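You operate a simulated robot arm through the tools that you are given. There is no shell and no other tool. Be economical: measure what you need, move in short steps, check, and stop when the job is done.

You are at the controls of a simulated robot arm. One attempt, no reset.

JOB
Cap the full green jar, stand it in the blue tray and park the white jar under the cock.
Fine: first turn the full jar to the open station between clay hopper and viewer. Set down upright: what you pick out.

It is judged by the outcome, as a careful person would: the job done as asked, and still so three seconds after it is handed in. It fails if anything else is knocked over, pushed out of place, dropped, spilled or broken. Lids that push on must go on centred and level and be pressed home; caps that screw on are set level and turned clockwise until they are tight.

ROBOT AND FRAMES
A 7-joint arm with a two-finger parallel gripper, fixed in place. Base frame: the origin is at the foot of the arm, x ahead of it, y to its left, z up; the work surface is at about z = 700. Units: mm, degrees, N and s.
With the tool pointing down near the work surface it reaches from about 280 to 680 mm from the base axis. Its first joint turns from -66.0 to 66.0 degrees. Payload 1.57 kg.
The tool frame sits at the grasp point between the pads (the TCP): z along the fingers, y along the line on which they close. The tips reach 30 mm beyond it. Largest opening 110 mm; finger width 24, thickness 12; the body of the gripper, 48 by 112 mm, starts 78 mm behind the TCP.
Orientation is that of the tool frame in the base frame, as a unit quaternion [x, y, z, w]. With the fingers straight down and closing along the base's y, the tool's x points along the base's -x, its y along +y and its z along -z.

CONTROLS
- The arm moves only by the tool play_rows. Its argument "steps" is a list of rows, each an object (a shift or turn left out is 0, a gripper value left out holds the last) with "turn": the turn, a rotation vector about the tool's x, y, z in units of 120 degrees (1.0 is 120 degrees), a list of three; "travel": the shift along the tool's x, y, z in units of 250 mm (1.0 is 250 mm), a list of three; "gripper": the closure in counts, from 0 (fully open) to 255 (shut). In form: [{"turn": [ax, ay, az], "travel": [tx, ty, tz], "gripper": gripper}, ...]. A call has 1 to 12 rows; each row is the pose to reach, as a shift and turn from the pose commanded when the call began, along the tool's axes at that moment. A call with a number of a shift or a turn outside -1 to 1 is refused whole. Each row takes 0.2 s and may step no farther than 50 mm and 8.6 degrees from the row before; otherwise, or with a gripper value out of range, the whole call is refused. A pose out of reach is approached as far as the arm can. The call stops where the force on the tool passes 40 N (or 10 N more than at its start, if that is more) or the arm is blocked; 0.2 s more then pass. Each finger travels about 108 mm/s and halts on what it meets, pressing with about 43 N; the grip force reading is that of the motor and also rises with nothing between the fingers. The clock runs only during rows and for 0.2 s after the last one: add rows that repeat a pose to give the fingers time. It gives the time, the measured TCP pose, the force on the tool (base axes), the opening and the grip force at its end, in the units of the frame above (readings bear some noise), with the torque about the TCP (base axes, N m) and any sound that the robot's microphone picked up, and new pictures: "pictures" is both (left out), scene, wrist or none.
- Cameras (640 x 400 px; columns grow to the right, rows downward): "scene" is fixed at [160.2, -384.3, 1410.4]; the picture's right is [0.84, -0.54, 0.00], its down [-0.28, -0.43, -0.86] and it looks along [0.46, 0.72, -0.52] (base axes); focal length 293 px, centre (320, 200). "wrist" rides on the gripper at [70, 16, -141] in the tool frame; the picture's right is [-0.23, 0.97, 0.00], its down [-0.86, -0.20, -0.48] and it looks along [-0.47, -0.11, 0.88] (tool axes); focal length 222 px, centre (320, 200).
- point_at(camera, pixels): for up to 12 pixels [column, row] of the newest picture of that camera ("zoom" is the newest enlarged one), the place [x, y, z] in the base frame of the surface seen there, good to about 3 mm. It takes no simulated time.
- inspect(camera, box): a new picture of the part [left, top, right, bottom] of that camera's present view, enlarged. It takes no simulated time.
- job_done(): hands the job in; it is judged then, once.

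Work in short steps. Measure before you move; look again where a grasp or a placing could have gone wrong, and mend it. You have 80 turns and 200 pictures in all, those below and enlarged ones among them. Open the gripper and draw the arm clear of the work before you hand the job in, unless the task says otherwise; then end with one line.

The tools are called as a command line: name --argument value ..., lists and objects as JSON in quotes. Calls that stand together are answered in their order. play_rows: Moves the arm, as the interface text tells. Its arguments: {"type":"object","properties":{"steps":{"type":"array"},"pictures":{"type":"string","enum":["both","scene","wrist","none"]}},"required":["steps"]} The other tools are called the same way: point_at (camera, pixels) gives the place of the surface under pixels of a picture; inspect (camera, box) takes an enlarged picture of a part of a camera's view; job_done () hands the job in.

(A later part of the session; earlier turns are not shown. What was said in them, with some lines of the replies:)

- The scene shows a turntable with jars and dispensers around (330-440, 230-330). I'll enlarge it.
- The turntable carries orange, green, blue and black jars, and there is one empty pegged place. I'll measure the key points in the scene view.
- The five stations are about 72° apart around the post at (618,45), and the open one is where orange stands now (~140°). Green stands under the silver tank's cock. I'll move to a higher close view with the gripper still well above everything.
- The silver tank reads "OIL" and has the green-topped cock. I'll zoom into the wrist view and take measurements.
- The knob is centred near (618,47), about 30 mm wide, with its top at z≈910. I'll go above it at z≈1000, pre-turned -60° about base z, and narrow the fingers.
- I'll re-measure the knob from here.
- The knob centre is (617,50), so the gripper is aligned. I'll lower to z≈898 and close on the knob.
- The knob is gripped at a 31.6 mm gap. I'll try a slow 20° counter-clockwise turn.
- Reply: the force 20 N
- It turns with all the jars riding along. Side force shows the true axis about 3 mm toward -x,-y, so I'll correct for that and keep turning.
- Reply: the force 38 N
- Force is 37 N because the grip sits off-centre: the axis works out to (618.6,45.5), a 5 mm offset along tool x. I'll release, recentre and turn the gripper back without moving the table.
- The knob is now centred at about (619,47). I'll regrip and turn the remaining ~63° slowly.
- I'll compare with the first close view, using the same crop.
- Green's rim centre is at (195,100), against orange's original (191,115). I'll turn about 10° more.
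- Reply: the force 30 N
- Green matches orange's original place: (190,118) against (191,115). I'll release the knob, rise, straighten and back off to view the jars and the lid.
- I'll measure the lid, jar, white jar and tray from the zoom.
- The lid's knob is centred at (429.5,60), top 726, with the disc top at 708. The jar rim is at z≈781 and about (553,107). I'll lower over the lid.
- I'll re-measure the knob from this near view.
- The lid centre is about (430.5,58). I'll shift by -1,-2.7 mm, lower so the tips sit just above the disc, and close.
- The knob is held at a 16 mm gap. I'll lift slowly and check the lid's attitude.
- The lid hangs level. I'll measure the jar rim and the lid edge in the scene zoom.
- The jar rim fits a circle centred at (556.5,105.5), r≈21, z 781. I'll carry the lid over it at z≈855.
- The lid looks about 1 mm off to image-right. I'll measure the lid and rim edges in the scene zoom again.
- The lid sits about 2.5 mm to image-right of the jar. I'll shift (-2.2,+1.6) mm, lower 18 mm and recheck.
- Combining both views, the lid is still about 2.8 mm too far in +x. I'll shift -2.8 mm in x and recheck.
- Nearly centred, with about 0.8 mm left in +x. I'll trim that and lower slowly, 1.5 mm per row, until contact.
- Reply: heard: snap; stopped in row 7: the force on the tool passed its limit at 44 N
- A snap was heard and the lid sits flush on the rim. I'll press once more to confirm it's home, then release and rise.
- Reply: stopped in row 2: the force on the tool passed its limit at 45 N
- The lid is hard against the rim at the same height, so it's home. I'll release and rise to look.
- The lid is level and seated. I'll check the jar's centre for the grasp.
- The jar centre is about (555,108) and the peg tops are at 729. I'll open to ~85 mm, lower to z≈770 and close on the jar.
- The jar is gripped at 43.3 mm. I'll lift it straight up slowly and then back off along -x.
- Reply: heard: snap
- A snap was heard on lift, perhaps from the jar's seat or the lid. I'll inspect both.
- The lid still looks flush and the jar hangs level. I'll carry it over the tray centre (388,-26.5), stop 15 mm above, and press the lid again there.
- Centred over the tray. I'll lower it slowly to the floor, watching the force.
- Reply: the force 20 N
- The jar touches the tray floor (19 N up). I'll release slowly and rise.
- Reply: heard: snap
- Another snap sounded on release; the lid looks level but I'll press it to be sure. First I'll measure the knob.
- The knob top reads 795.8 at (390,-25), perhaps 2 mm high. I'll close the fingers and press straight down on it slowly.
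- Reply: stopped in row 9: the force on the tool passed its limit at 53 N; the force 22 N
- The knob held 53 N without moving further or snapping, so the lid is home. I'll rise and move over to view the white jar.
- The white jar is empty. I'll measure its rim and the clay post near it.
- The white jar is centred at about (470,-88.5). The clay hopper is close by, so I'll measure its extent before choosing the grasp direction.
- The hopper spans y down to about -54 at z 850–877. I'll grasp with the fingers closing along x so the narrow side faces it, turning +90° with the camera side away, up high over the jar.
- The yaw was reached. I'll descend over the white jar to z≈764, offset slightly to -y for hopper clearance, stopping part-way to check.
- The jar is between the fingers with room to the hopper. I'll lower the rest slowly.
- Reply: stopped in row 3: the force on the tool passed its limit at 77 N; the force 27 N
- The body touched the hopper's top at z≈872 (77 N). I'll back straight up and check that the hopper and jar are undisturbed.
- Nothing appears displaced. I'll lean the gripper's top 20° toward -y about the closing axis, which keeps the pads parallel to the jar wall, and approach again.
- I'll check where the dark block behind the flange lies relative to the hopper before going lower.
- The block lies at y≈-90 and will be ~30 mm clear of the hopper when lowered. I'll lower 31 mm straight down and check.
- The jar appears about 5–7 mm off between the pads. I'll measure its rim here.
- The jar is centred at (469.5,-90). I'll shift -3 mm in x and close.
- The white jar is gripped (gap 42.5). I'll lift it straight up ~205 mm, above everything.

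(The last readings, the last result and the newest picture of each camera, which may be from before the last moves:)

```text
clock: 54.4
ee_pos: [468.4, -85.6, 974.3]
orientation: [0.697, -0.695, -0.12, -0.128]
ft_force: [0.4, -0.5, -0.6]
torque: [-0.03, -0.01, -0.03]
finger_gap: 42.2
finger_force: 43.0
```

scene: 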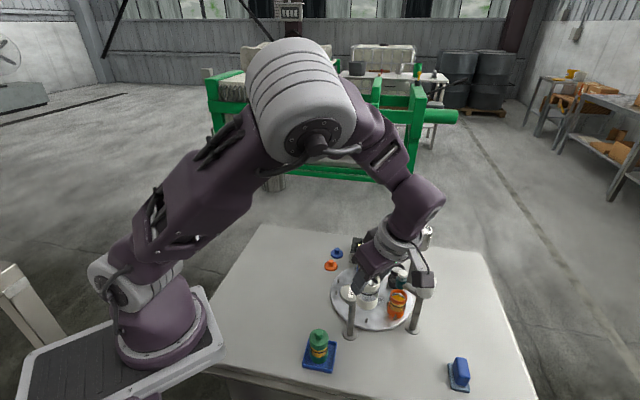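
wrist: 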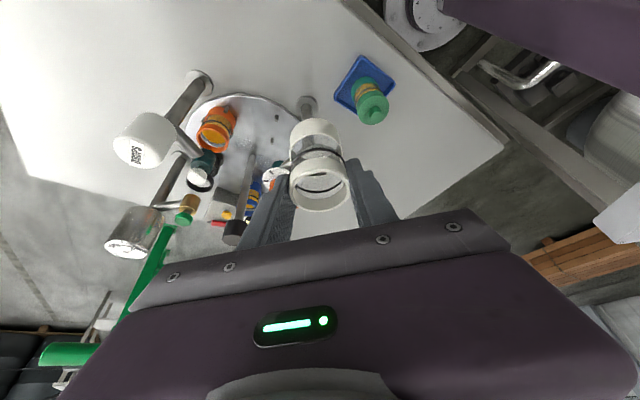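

I'll turn -90° about the vertical, keeping the lean, while carrying the jar at height to (548,107).

play_rows --steps '[{"turn": [0.0233, 0, 0.0641], "travel": [-0.06, 0, 0.022]}, {"turn": [0.0466, 0, 0.1282], "travel": [-0.13, 0, 0.047]}, {"turn": [0.0699, 0, 0.1923], "travel": [-0.2, 0, 0.073]}, {"turn": [0.0932, 0, 0.2564], "travel": [-0.27, 0, 0.098]}, {"turn": [0.1165, 0, 0.3205], "travel": [-0.34, 0, 0.124]}, {"turn": [0.1398, 0, 0.3846], "travel": [-0.41, 0, 0.149]}, {"turn": [0.1631, 0, 0.4487], "travel": [-0.48, -0.05, 0.175]}, {"turn": [0.1864, 0, 0.5128], "travel": [-0.55, -0.11, 0.2]}, {"turn": [0.2097, 0, 0.5769], "travel": [-0.62, -0.18, 0.226]}, {"turn": [0.233, 0, 0.641], "travel": [-0.68, -0.25, 0.247]}, {"turn": [0.2565, 0, 0.705], "travel": [-0.724, -0.32, 0.263]}, {"turn": [0.2565, 0, 0.705], "travel": [-0.724, -0.32, 0.263]}]'

```text
clock: 57.0
ee_pos: [548.5, 105.8, 974.8]
orientation: [0.001, 0.984, -0.001, 0.18]
ft_force: [-0.8, 0.1, -0.7]
torque: [-0.03, 0.01, 0.02]
finger_gap: 42.7
finger_force: 42.8
```

scene: 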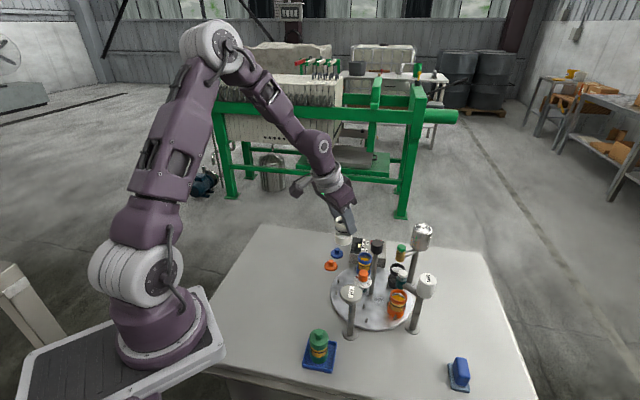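
wrist: 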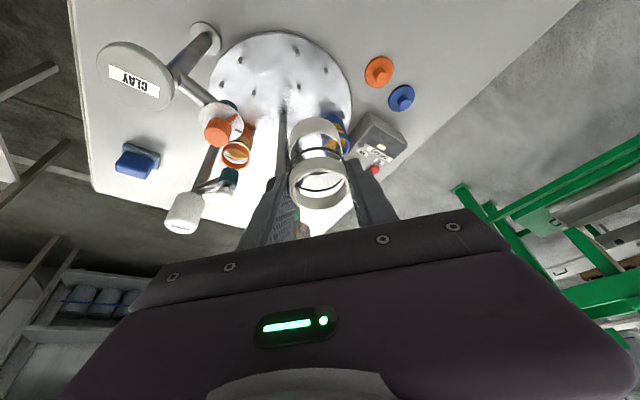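

The jar hangs upright at height. Now I'll locate the open slot's three pegs.

inspect --camera "wrist" --box '[200, 20, 360, 140]'

inspect --camera "scene" --box '[325, 260, 385, 330]'

```text
3.33 times, centred on (280, 80) of wrist
```

zoom: 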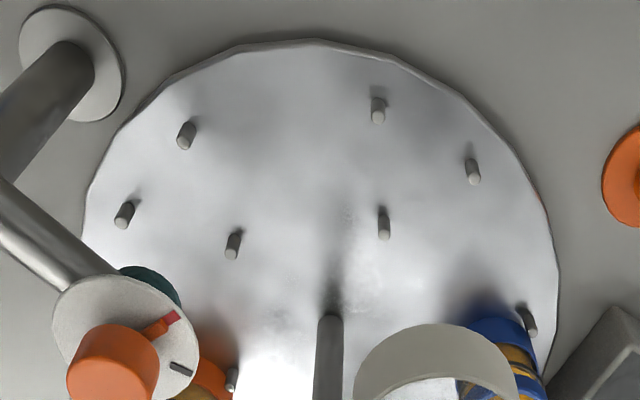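

```text
5.71 times, centred on (355, 295) of scene
```

zoom: 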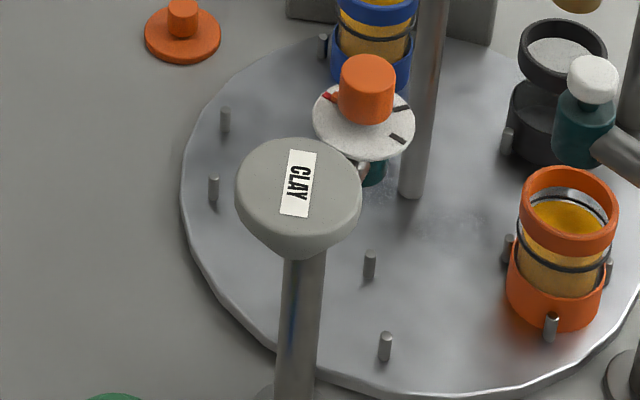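

inspect --camera "wrist" --box '[260, 30, 360, 105]'

```text
5.33 times, centred on (310, 68) of wrist
```

zoom: 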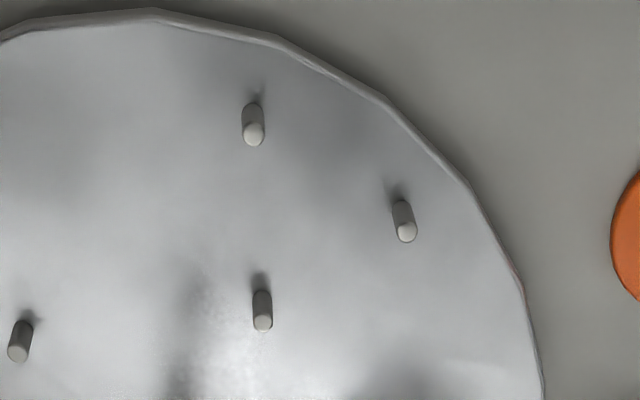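

point_at --camera "zoom" --pixels '[[252, 136], [406, 232], [262, 323], [252, 130], [405, 228], [262, 318], [252, 106], [403, 203], [262, 293]]'

```text
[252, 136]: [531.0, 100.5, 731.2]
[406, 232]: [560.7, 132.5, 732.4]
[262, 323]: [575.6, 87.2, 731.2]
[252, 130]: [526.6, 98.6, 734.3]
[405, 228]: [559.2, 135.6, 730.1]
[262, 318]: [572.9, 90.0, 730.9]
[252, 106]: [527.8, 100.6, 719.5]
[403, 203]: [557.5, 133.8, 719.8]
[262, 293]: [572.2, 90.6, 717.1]
```

The slot centre works out to (553.8,107.8). I'll measure the held jar's rim for its offset from the TCP.

inspect --camera "wrist" --box '[270, 110, 370, 220]'

```text
3.64 times, centred on (320, 165) of wrist
```

zoom: 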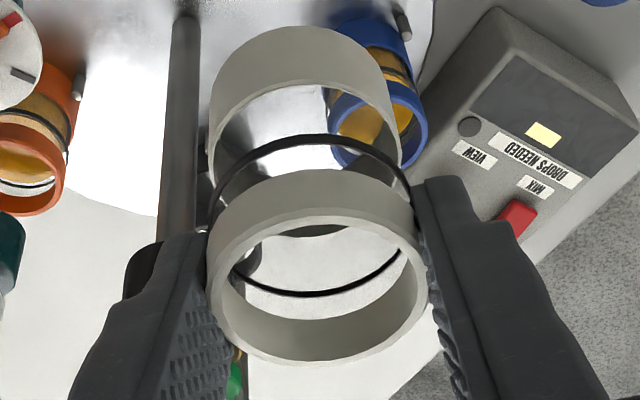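

point_at --camera "zoom" --pixels '[[213, 285], [424, 280], [318, 220], [320, 355], [240, 240], [395, 235], [250, 345], [400, 335], [300, 35]]'

```text
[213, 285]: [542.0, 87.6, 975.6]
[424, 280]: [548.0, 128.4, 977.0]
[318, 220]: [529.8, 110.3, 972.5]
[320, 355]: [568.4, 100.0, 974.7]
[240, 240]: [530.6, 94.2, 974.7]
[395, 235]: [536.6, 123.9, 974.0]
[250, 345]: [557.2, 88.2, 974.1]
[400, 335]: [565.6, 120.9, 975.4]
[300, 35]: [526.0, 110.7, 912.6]
```

The rim is centred at (549,107), level, at TCP height. I'll shift +4.8,+0.8 mm and lower until the jar's bottom is ~9 mm above the pegs.

play_rows --steps '[{"travel": [-0.018, 0.0032, 0.0068]}, {"travel": [0.03, 0.0032, 0.134]}, {"travel": [0.087, 0.0032, 0.284]}, {"travel": [0.144, 0.0032, 0.434]}, {"travel": [0.193, 0.0032, 0.566]}, {"travel": [0.221, 0.0032, 0.64]}, {"travel": [0.221, 0.0032, 0.64]}]'

inspect --camera "scene" --box '[320, 250, 370, 310]'

inspect --camera "wrist" --box '[270, 110, 370, 220]'

```text
clock: 58.6
ee_pos: [552.6, 103.8, 803.1]
orientation: [0.001, 0.984, 0.001, 0.18]
ft_force: [-0.3, 0.0, -0.6]
torque: [0.0, -0.01, -0.04]
finger_gap: 42.2
finger_force: 42.8
```

scene: 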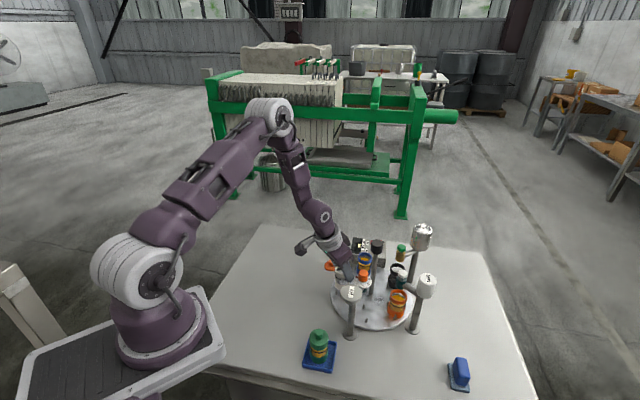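
wrist: 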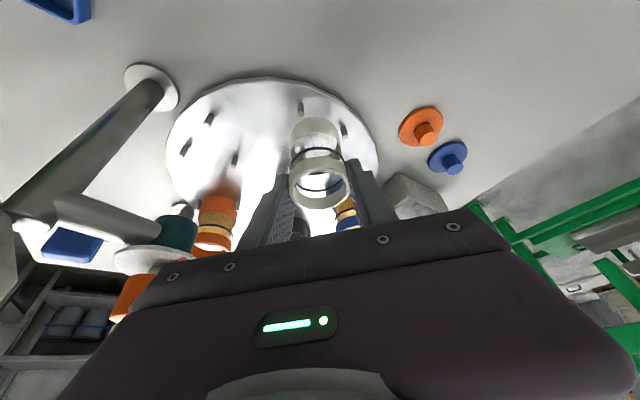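

```text
6.67 times, centred on (345, 280) of scene
```

zoom: 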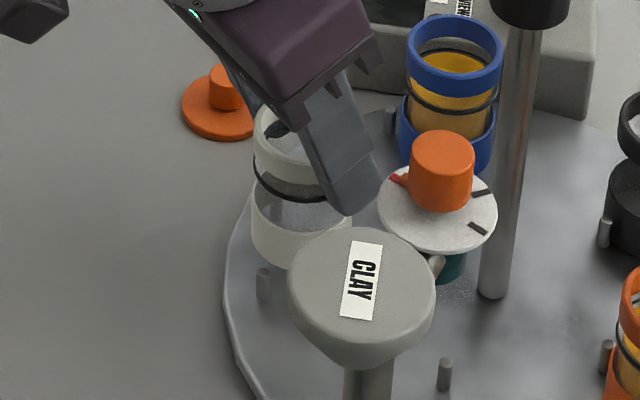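

```text
3.64 times, centred on (320, 165) of wrist
```

zoom: 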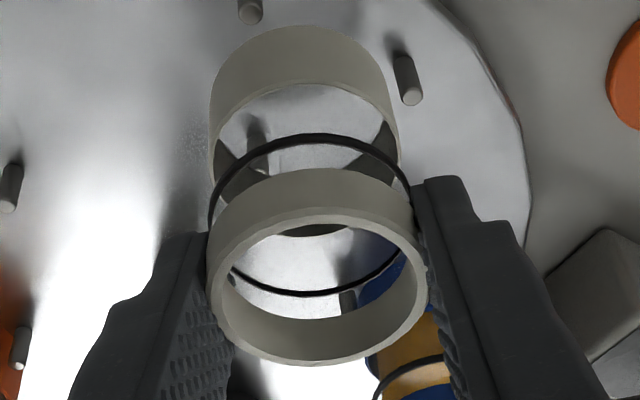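

I'll measure the jar base and pegs from this near view.

point_at --camera "zoom" --pixels '[[253, 18], [412, 98], [348, 303], [213, 285], [424, 280], [318, 220], [320, 355], [213, 130], [396, 125], [305, 30], [240, 240], [395, 235]]'

```text
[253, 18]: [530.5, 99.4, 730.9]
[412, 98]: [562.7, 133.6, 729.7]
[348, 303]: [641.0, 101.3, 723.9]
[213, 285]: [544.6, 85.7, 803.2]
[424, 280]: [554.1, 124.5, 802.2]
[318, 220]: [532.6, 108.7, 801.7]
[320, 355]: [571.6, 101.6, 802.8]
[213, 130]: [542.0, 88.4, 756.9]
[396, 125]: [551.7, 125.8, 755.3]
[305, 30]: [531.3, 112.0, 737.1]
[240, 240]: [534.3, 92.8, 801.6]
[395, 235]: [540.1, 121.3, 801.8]
```

The jar should go about (+2.4,+2) mm. I'll correct and lower 8 mm, then recheck just above the pegs.

play_rows --steps '[{"travel": [-0.009, 0.008, 0.0034]}, {"travel": [-0.009, 0.008, 0.0034]}, {"travel": [-0.002, 0.008, 0.022]}, {"travel": [-0.002, 0.008, 0.022]}]' --pictures "none"

inspect --camera "wrist" --box '[270, 100, 370, 210]'

inspect --camera "scene" --box '[325, 260, 355, 300]'

```text
clock: 59.6
ee_pos: [555.7, 106.4, 799.7]
orientation: [0.0, 0.984, 0.0, 0.179]
ft_force: [0.1, -0.1, -0.3]
torque: [0.01, -0.01, -0.04]
finger_gap: 42.4
finger_force: 42.4
```

```text
3.64 times, centred on (320, 155) of wrist
```

zoom: 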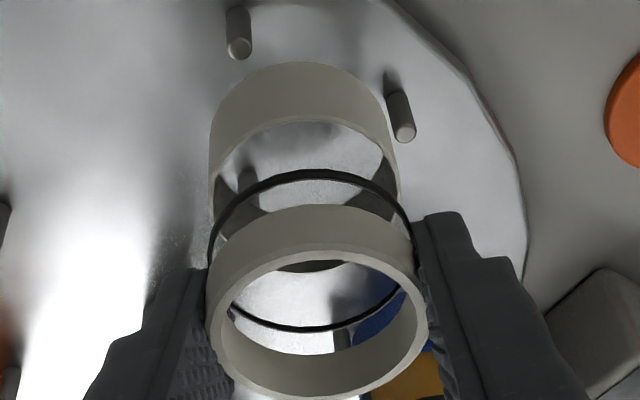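

```text
10.00 times, centred on (340, 280) of scene
```

zoom: 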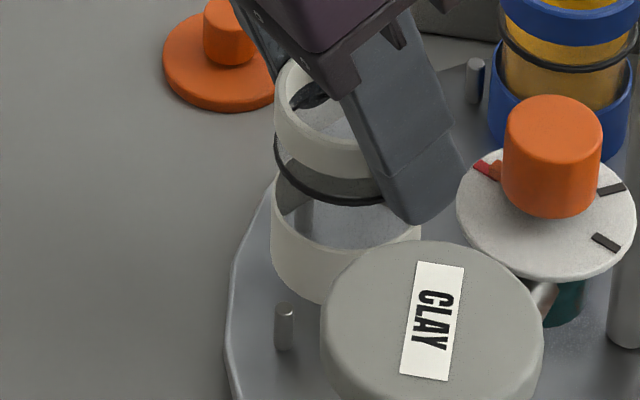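

Aligned within about a millimetre of the slot centre. I'll lower 10 mm slowly so the base enters between the pegs, then check the force.

play_rows --steps '[{"travel": [0.0026, 0, -0.001]}, {"travel": [0.0055, 0, 0.0065]}, {"travel": [0.0085, 0, 0.014]}, {"travel": [0.011, 0, 0.0215]}, {"travel": [0.014, 0, 0.029]}, {"travel": [0.0165, 0, 0.0365]}, {"travel": [0.0165, 0, 0.0365]}]' --pictures "none"

inspect --camera "wrist" --box '[270, 100, 370, 210]'

inspect --camera "scene" --box '[325, 260, 355, 300]'

```text
clock: 61.2
ee_pos: [555.4, 104.0, 789.9]
orientation: [0.0, 0.984, -0.001, 0.18]
ft_force: [-1.1, 0.0, -0.1]
torque: [-0.01, 0.01, 0.01]
finger_gap: 42.4
finger_force: 42.7
```

```text
3.64 times, centred on (320, 155) of wrist
```

zoom: 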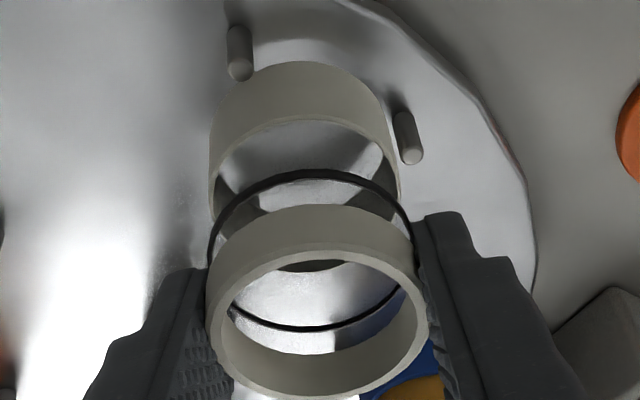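

```text
10.00 times, centred on (340, 280) of scene
```

zoom: 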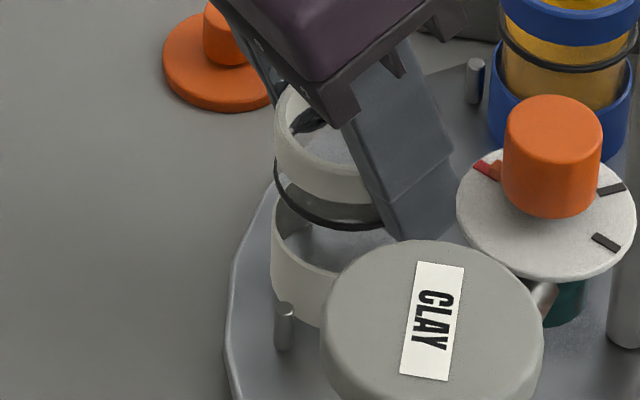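

No contact forces, and the base is between the pegs. I'll lower the remaining ~8 mm to the table disc.

play_rows --steps '[{"travel": [0.0025, 0, 0.0075]}, {"travel": [0.0055, 0, 0.015]}, {"travel": [0.0085, 0, 0.0225]}, {"travel": [0.0105, 0, 0.0285]}, {"travel": [0.0125, 0, 0.034]}, {"travel": [0.0125, 0, 0.034]}]' --pictures "none"

inspect --camera "wrist" --box '[270, 100, 370, 210]'

inspect --camera "scene" --box '[325, 260, 355, 300]'

```text
clock: 62.6
ee_pos: [556.6, 105.7, 781.6]
orientation: [-0.001, 0.983, 0.001, 0.182]
ft_force: [0.9, 3.5, 32.7]
torque: [0.22, 0.03, 0.19]
finger_gap: 42.6
finger_force: 43.2
```

```text
3.64 times, centred on (320, 155) of wrist
```

zoom: 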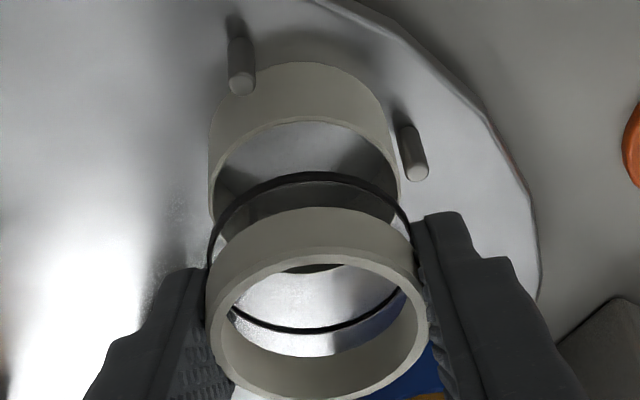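

```text
10.00 times, centred on (340, 280) of scene
```

zoom: 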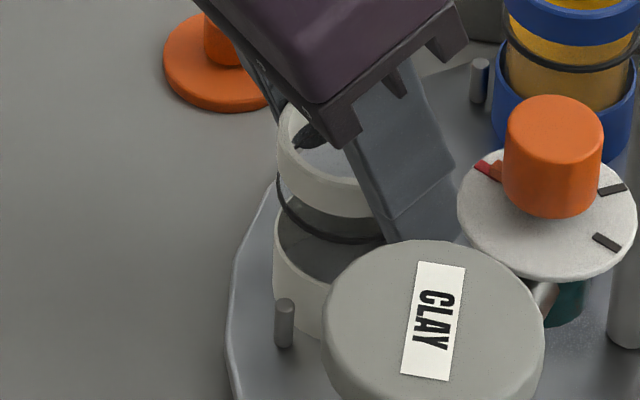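

Seated, with contact at the expected height (33 N up). I'll release, withdraw along the tool axis and inspect.

play_rows --steps '[{"travel": [-0.001, 0, -0.003], "gripper": 200}, {"travel": [-0.001, 0, -0.003], "gripper": 90}, {"travel": [-0.001, 0, -0.003], "gripper": 90}, {"travel": [0, 0, -0.12]}, {"travel": [0, 0, -0.28]}, {"travel": [0, 0, -0.44]}, {"travel": [0, 0, -0.52]}, {"travel": [0, 0, -0.52]}]'

inspect --camera "scene" --box '[320, 250, 420, 335]'

inspect --camera "wrist" --box '[220, 90, 420, 220]'

```text
clock: 64.4
ee_pos: [510.2, 109.9, 903.8]
orientation: [0.0, 0.984, 0.0, 0.178]
ft_force: [0.1, 0.0, 0.7]
torque: [0.0, -0.03, -0.01]
finger_gap: 71.2
finger_force: 0.0
```

scene: 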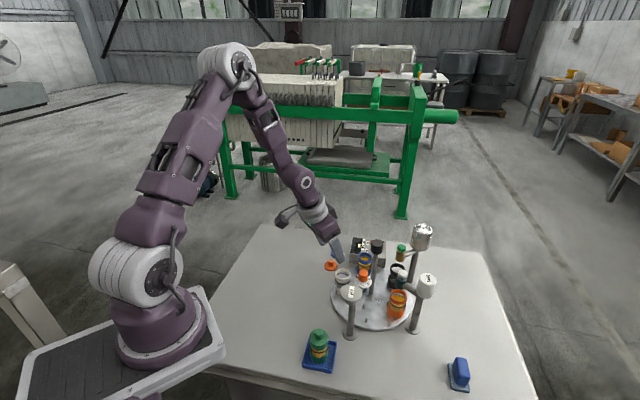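
wrist: 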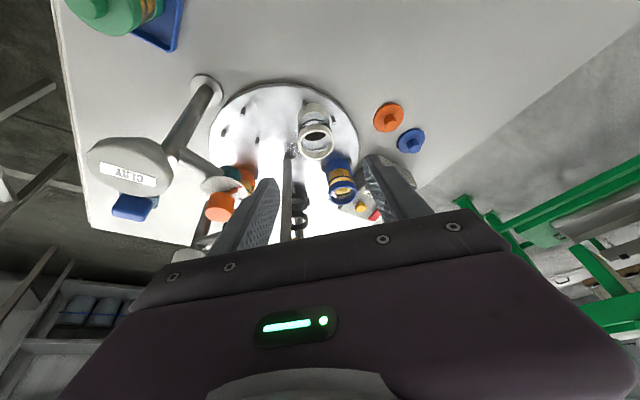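

```text
4.71 times, centred on (370, 292) of scene
```

zoom: 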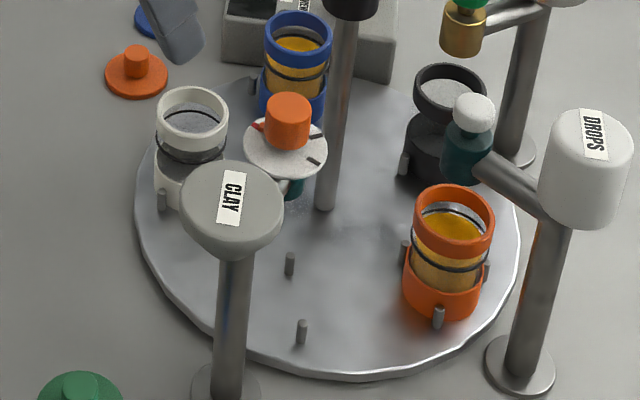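

```text
3.08 times, centred on (320, 155) of wrist
```

zoom: 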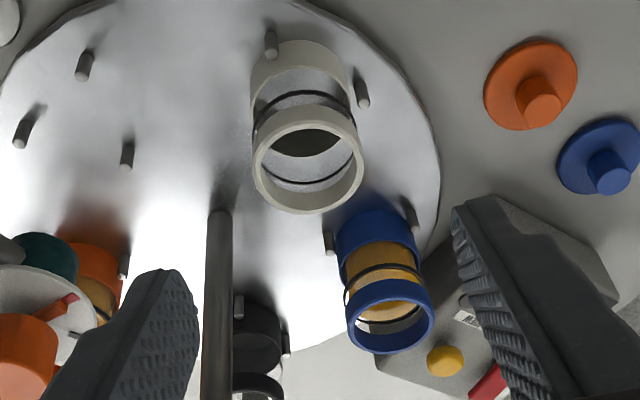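

The white jar stands seated among its pegs. I'll rise and straighten up, then return to the knob to turn the table back 144° clockwise.

play_rows --steps '[{"travel": [-0.05, 0, -0.137], "turn": [0, 0, 0]}, {"travel": [-0.1, 0, -0.274], "turn": [0, 0.05, 0]}, {"travel": [-0.155, 0, -0.412], "turn": [0, 0.11, 0]}, {"travel": [-0.155, 0, -0.412], "turn": [0, 0.172, 0]}, {"travel": [-0.155, 0, -0.412], "turn": [0, 0.172, 0]}]' --pictures "none"

```text
clock: 65.6
ee_pos: [507.6, 107.1, 1010.9]
orientation: [0.0, 1.0, 0.0, 0.0]
ft_force: [-0.6, -0.3, -0.5]
torque: [0.05, 0.0, 0.01]
finger_gap: 71.3
finger_force: 0.1
```

Vertical now. I'll move over the post at (618.6,45.5) and yaw +80°.

play_rows --steps '[{"travel": [-0.08, -0.045, 0], "turn": [0, 0, -0.067]}, {"travel": [-0.18, -0.1, 0], "turn": [0, 0, -0.134]}, {"travel": [-0.28, -0.157, 0], "turn": [0, 0, -0.2]}, {"travel": [-0.38, -0.213, 0], "turn": [0, 0, -0.267]}, {"travel": [-0.44, -0.246, 0], "turn": [0, 0, -0.334]}, {"travel": [-0.44, -0.246, 0], "turn": [0, 0, -0.4]}, {"travel": [-0.44, -0.246, 0], "turn": [0, 0, -0.467]}, {"travel": [-0.44, -0.246, 0], "turn": [0, 0, -0.534]}, {"travel": [-0.44, -0.246, 0], "turn": [0, 0, -0.6]}, {"travel": [-0.44, -0.246, 0], "turn": [0, 0, -0.667]}, {"travel": [-0.44, -0.246, 0], "turn": [0, 0, -0.667]}]'

inspect --camera "wrist" --box '[240, 90, 400, 210]'

```text
clock: 68.0
ee_pos: [618.9, 45.0, 1011.3]
orientation: [-0.643, 0.766, 0.0, 0.0]
ft_force: [0.6, -1.0, 0.1]
torque: [0.02, 0.02, 0.01]
finger_gap: 71.3
finger_force: 0.1
```

scene: 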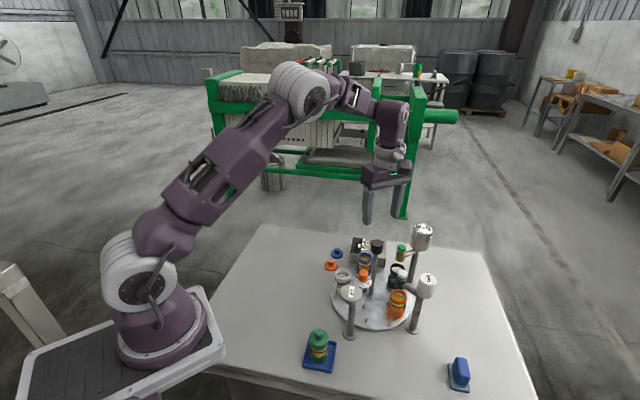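
wrist: 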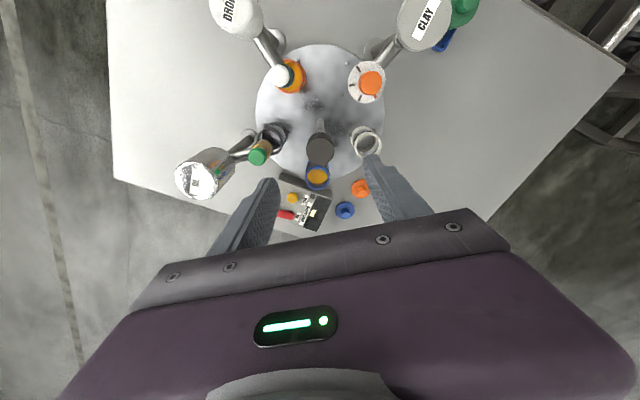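

```text
3.33 times, centred on (320, 150) of wrist
```

zoom: 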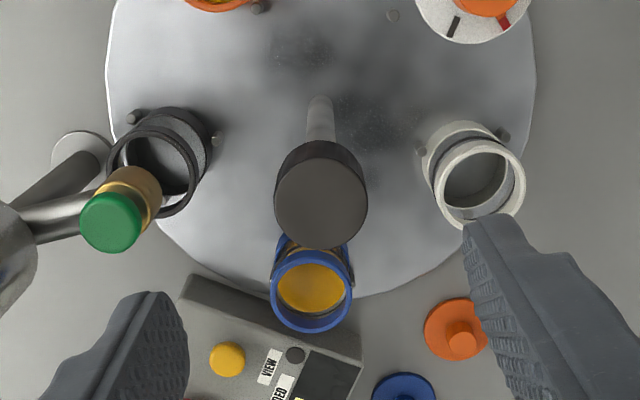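

Aligned with the knob. I'll lower to z≈897 and grip.

play_rows --steps '[{"travel": [0, 0, 0.15]}, {"travel": [0, 0, 0.3]}, {"travel": [0, 0, 0.42]}, {"travel": [0, 0, 0.455]}, {"travel": [0, 0, 0.455], "gripper": 255}, {"travel": [0, 0, 0.455]}, {"travel": [0, 0, 0.455]}]' --pictures "wrist"

```text
clock: 69.6
ee_pos: [617.9, 45.0, 895.6]
orientation: [-0.643, 0.766, 0.0, 0.002]
ft_force: [14.1, -0.9, -8.9]
torque: [-0.17, 0.25, -0.06]
finger_gap: 31.4
finger_force: 40.0
```

wrist: 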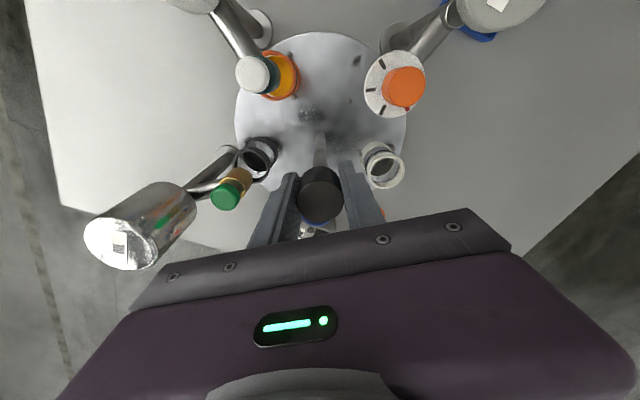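

Gripped. I'll trim +2 mm in x and turn clockwise 72° slowly.

play_rows --steps '[{"travel": [0, -0.008, 0], "turn": [0, 0, 0.015]}, {"travel": [0, -0.008, 0], "turn": [0, 0, 0.05]}, {"travel": [0, -0.008, 0], "turn": [0, 0, 0.105]}, {"travel": [0, -0.008, 0], "turn": [0, 0, 0.16]}, {"travel": [0, -0.008, 0], "turn": [0, 0, 0.215]}, {"travel": [0, -0.008, 0], "turn": [0, 0, 0.27]}, {"travel": [0, -0.008, 0], "turn": [0, 0, 0.325]}, {"travel": [0, -0.008, 0], "turn": [0, 0, 0.38]}, {"travel": [0, -0.008, 0], "turn": [0, 0, 0.435]}, {"travel": [0, -0.008, 0], "turn": [0, 0, 0.49]}, {"travel": [0, -0.008, 0], "turn": [0, 0, 0.545]}, {"travel": [0, -0.008, 0], "turn": [0, 0, 0.58]}]'

```text
clock: 71.0
ee_pos: [617.7, 46.2, 896.9]
orientation: [-0.42, 0.908, 0.003, -0.003]
ft_force: [-6.9, 1.0, 5.7]
torque: [-0.23, -0.75, 0.0]
finger_gap: 30.9
finger_force: 40.4
stopped in row 6: the force on the tool passed its limit at 41 N (the readings are from after the stop); the commanded pose is now the measured one
```

scene: 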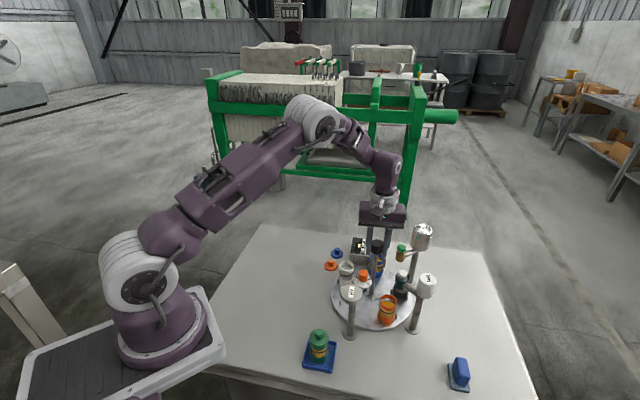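
wrist: 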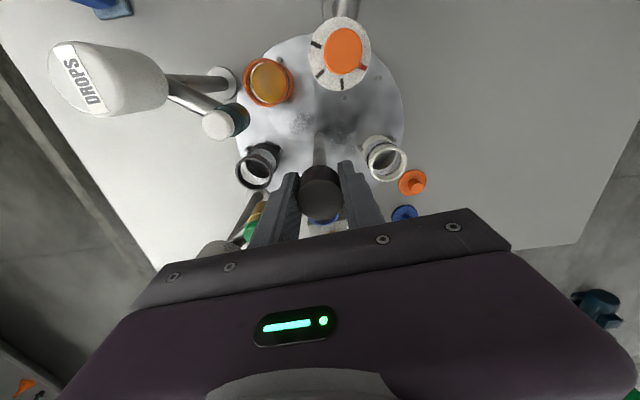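

It stopped on side load (41 N) after 30°. I'll check nothing is touching before continuing.

inspect --camera "scene" --box '[320, 240, 440, 340]'

play_rows --steps '[{"turn": [0, 0, 0.015]}, {"turn": [0, 0, 0.04]}, {"turn": [0, 0, 0.07]}, {"turn": [0, 0, 0.09]}, {"turn": [0, 0, 0.1]}]' --pictures "none"

```text
4.00 times, centred on (380, 290) of scene
```

zoom: 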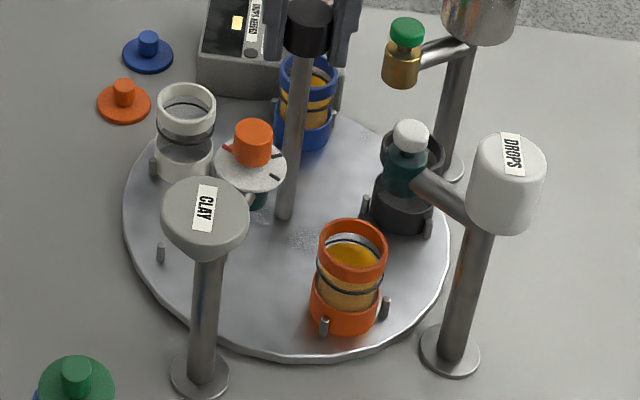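

```text
clock: 72.2
ee_pos: [618.7, 46.1, 897.0]
orientation: [-0.321, 0.947, 0.001, -0.004]
ft_force: [-10.2, -1.8, 10.8]
torque: [-1.25, 0.37, 0.03]
finger_gap: 30.8
finger_force: 39.6
```

No contact anywhere and the load is modest. I'll relieve the side force and continue about 40°.

play_rows --steps '[{"travel": [0.0047, 0.0037, 0], "turn": [0, 0, 0.015]}, {"travel": [0.0047, 0.0037, 0], "turn": [0, 0, 0.05]}, {"travel": [0.0047, 0.0037, 0], "turn": [0, 0, 0.09]}, {"travel": [0.0047, 0.0037, 0], "turn": [0, 0, 0.135]}, {"travel": [0.0047, 0.0037, 0], "turn": [0, 0, 0.18]}, {"travel": [0.0047, 0.0037, 0], "turn": [0, 0, 0.225]}, {"travel": [0.0047, 0.0037, 0], "turn": [0, 0, 0.27]}, {"travel": [0.0047, 0.0037, 0], "turn": [0, 0, 0.31]}, {"travel": [0.0047, 0.0037, 0], "turn": [0, 0, 0.33]}]' --pictures "none"

inspect --camera "scene" --box '[320, 240, 440, 340]'

```text
clock: 74.2
ee_pos: [618.5, 45.0, 896.8]
orientation: [0.018, 1.0, 0.0, -0.002]
ft_force: [16.0, 1.5, 16.2]
torque: [-0.43, 0.05, 0.03]
finger_gap: 30.6
finger_force: 39.9
```

```text
4.00 times, centred on (380, 290) of scene
```

zoom: 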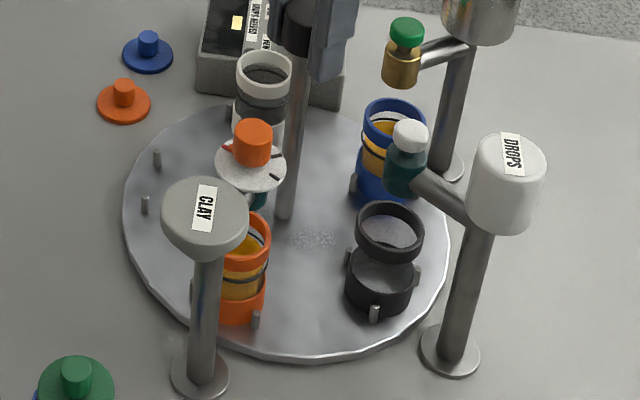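

82° done and white is beside the viewer. I'll turn about 62° more, with a small +x trim.

play_rows --steps '[{"travel": [-0.006, 0, 0], "turn": [0, 0, 0.015]}, {"travel": [-0.006, 0, 0], "turn": [0, 0, 0.05]}, {"travel": [-0.006, 0, 0], "turn": [0, 0, 0.1]}, {"travel": [-0.006, 0, 0], "turn": [0, 0, 0.15]}, {"travel": [-0.006, 0, 0], "turn": [0, 0, 0.2]}, {"travel": [-0.006, 0, 0], "turn": [0, 0, 0.25]}, {"travel": [-0.006, 0, 0], "turn": [0, 0, 0.3]}, {"travel": [-0.006, 0, 0], "turn": [0, 0, 0.35]}, {"travel": [-0.006, 0, 0], "turn": [0, 0, 0.4]}, {"travel": [-0.006, 0, 0], "turn": [0, 0, 0.45]}, {"travel": [-0.006, 0, 0], "turn": [0, 0, 0.485]}, {"travel": [-0.006, 0, 0], "turn": [0, 0, 0.5]}]' --pictures "none"

inspect --camera "scene" --box '[320, 250, 420, 335]'

```text
clock: 76.8
ee_pos: [618.2, 47.3, 896.4]
orientation: [0.516, 0.857, -0.001, -0.003]
ft_force: [15.1, 14.6, -11.4]
torque: [-0.34, -1.16, 0.07]
finger_gap: 31.1
finger_force: 39.8
```

```text
4.71 times, centred on (370, 292) of scene
```

zoom: 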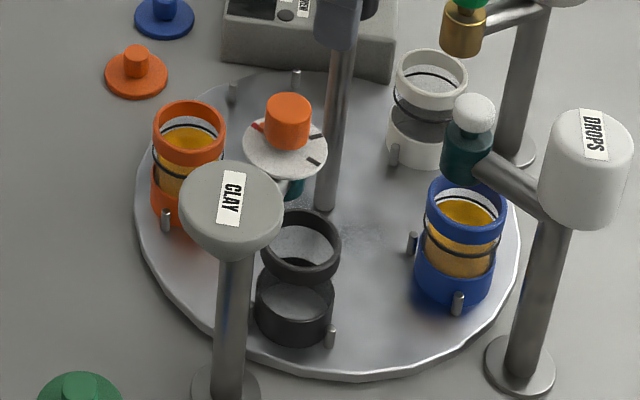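

White is nearly under the cock. Blue at (465,210) against its original (452,218) means ~8° remains, so I'll turn that.

play_rows --steps '[{"travel": [0.0025, 0.008, 0], "turn": [0, 0, 0.01]}, {"travel": [0.0025, 0.008, 0], "turn": [0, 0, 0.035]}, {"travel": [0.0025, 0.008, 0], "turn": [0, 0, 0.06]}, {"travel": [0.0025, 0.008, 0], "turn": [0, 0, 0.072]}, {"travel": [0.0025, 0.008, 0], "turn": [0, 0, 0.072]}]' --pictures "none"

inspect --camera "scene" --box '[320, 250, 420, 335]'

```text
clock: 78.0
ee_pos: [618.5, 46.9, 896.6]
orientation: [0.578, 0.816, -0.003, -0.006]
ft_force: [-16.3, 4.3, -17.9]
torque: [0.15, -0.86, -0.06]
finger_gap: 31.0
finger_force: 40.0
```

```text
4.71 times, centred on (370, 292) of scene
```

zoom: 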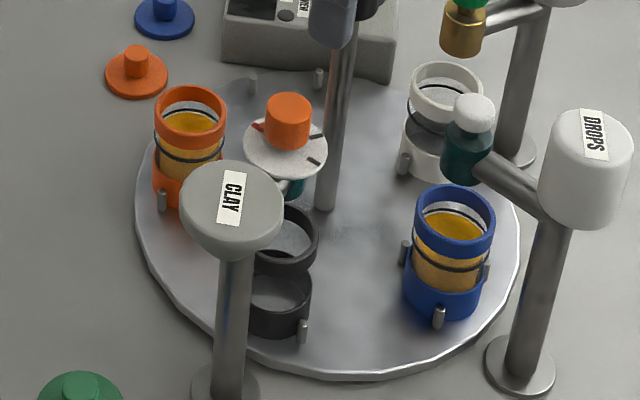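

Pegs are within 3–4 px of their original places, about 1.5° short. I'll trim that, then release and rise.

play_rows --steps '[{"turn": [0, 0, 0.008]}, {"turn": [0, 0, 0.016]}, {"turn": [0, 0, 0.016]}, {"turn": [0, 0, 0.016], "gripper": 90}, {"turn": [0, 0, 0.016], "gripper": 90}, {"turn": [0, 0, 0.016], "gripper": 90}, {"turn": [0, 0, 0.016], "travel": [0, 0, -0.15]}, {"turn": [0, 0, 0.016], "travel": [0, 0, -0.3]}, {"turn": [0, 0, 0.016], "travel": [0, 0, -0.46]}, {"turn": [0, 0, 0.016], "travel": [0, 0, -0.46]}]'

inspect --camera "scene" --box '[320, 250, 420, 335]'

inspect --camera "wrist" --box '[240, 70, 440, 220]'

```text
clock: 80.2
ee_pos: [619.2, 47.1, 1014.4]
orientation: [0.592, 0.806, -0.002, -0.004]
ft_force: [-0.7, -0.2, 0.2]
torque: [-0.03, -0.01, -0.02]
finger_gap: 71.2
finger_force: 0.0
```

scene: 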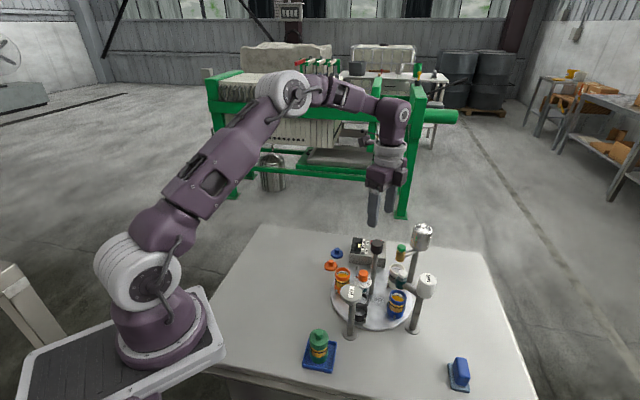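
wrist: 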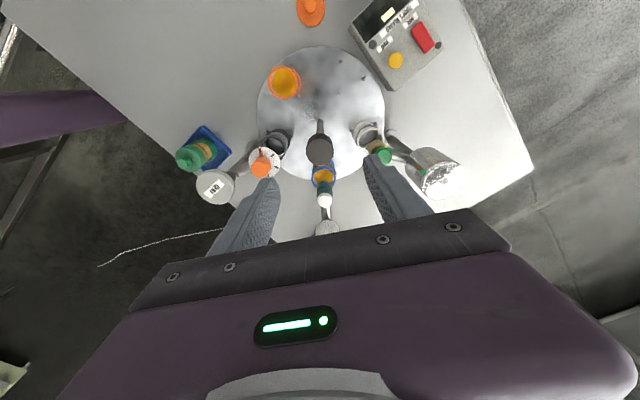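

```text
4.71 times, centred on (370, 292) of scene
```

zoom: 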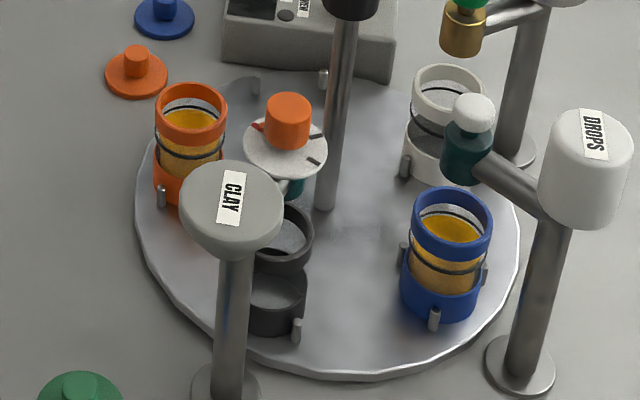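

```text
2.67 times, centred on (340, 145) of wrist
```

zoom: 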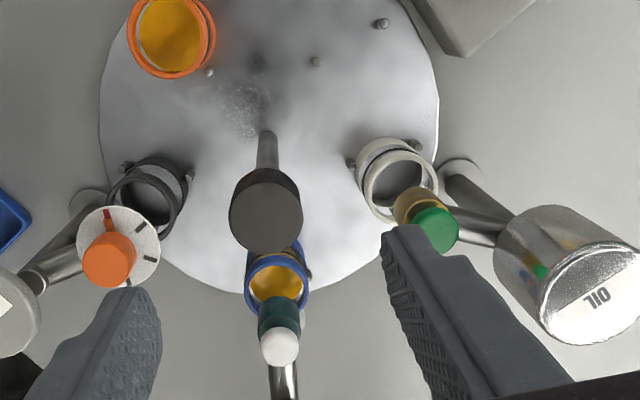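

Everything matches the original layout, with the white jar where green stood under the OIL cock. I'll draw the arm clear and take a last look at the capped jar.

play_rows --steps '[{"travel": [0, 0, -0.15]}, {"travel": [0.06, -0.1, -0.25], "turn": [0, 0, -0.06]}, {"travel": [0.12, -0.2, -0.3], "turn": [0, 0, -0.12]}, {"travel": [0.18, -0.3, -0.3], "turn": [0, 0, -0.18]}, {"travel": [0.24, -0.4, -0.3], "turn": [0, 0, -0.24]}, {"travel": [0.3, -0.5, -0.3], "turn": [0, 0, -0.3]}, {"travel": [0.34, -0.6, -0.3], "turn": [0, 0, -0.36]}, {"travel": [0.34, -0.6, -0.3], "turn": [0, 0, -0.36]}]' --pictures "scene"

inspect --camera "scene" --box '[300, 320, 345, 380]'

inspect --camera "scene" --box '[380, 240, 430, 310]'

```text
clock: 82.0
ee_pos: [450.9, 82.7, 1089.4]
orientation: [0.253, 0.968, 0.0, -0.004]
ft_force: [1.2, 0.5, -0.1]
torque: [0.01, 0.05, -0.02]
finger_gap: 71.5
finger_force: 0.1
```

scene: 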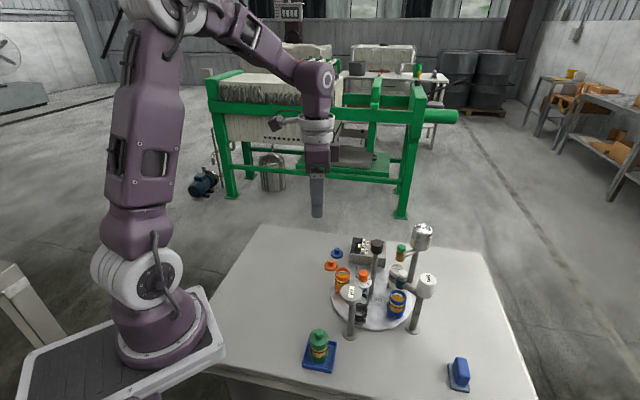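

```text
6.67 times, centred on (322, 350) of scene
```

zoom: 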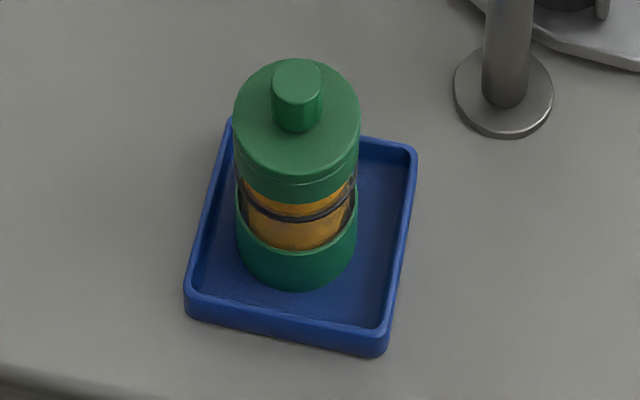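

```text
5.71 times, centred on (405, 275) of scene
```

zoom: 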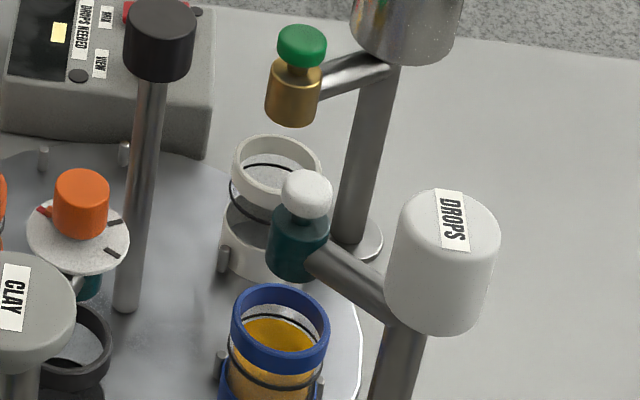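

The capped green jar stands upright in the tray, the white jar is under the OIL cock, everything else is in place and the arm is clear. I'm handing in.

job_done

```text
The job is handed in.
```

The green jar is capped and standing in the blue tray, and the white jar is parked under the OIL cock. The gripper body bumped the clay hopper once (77 N), with nothing visibly moved.
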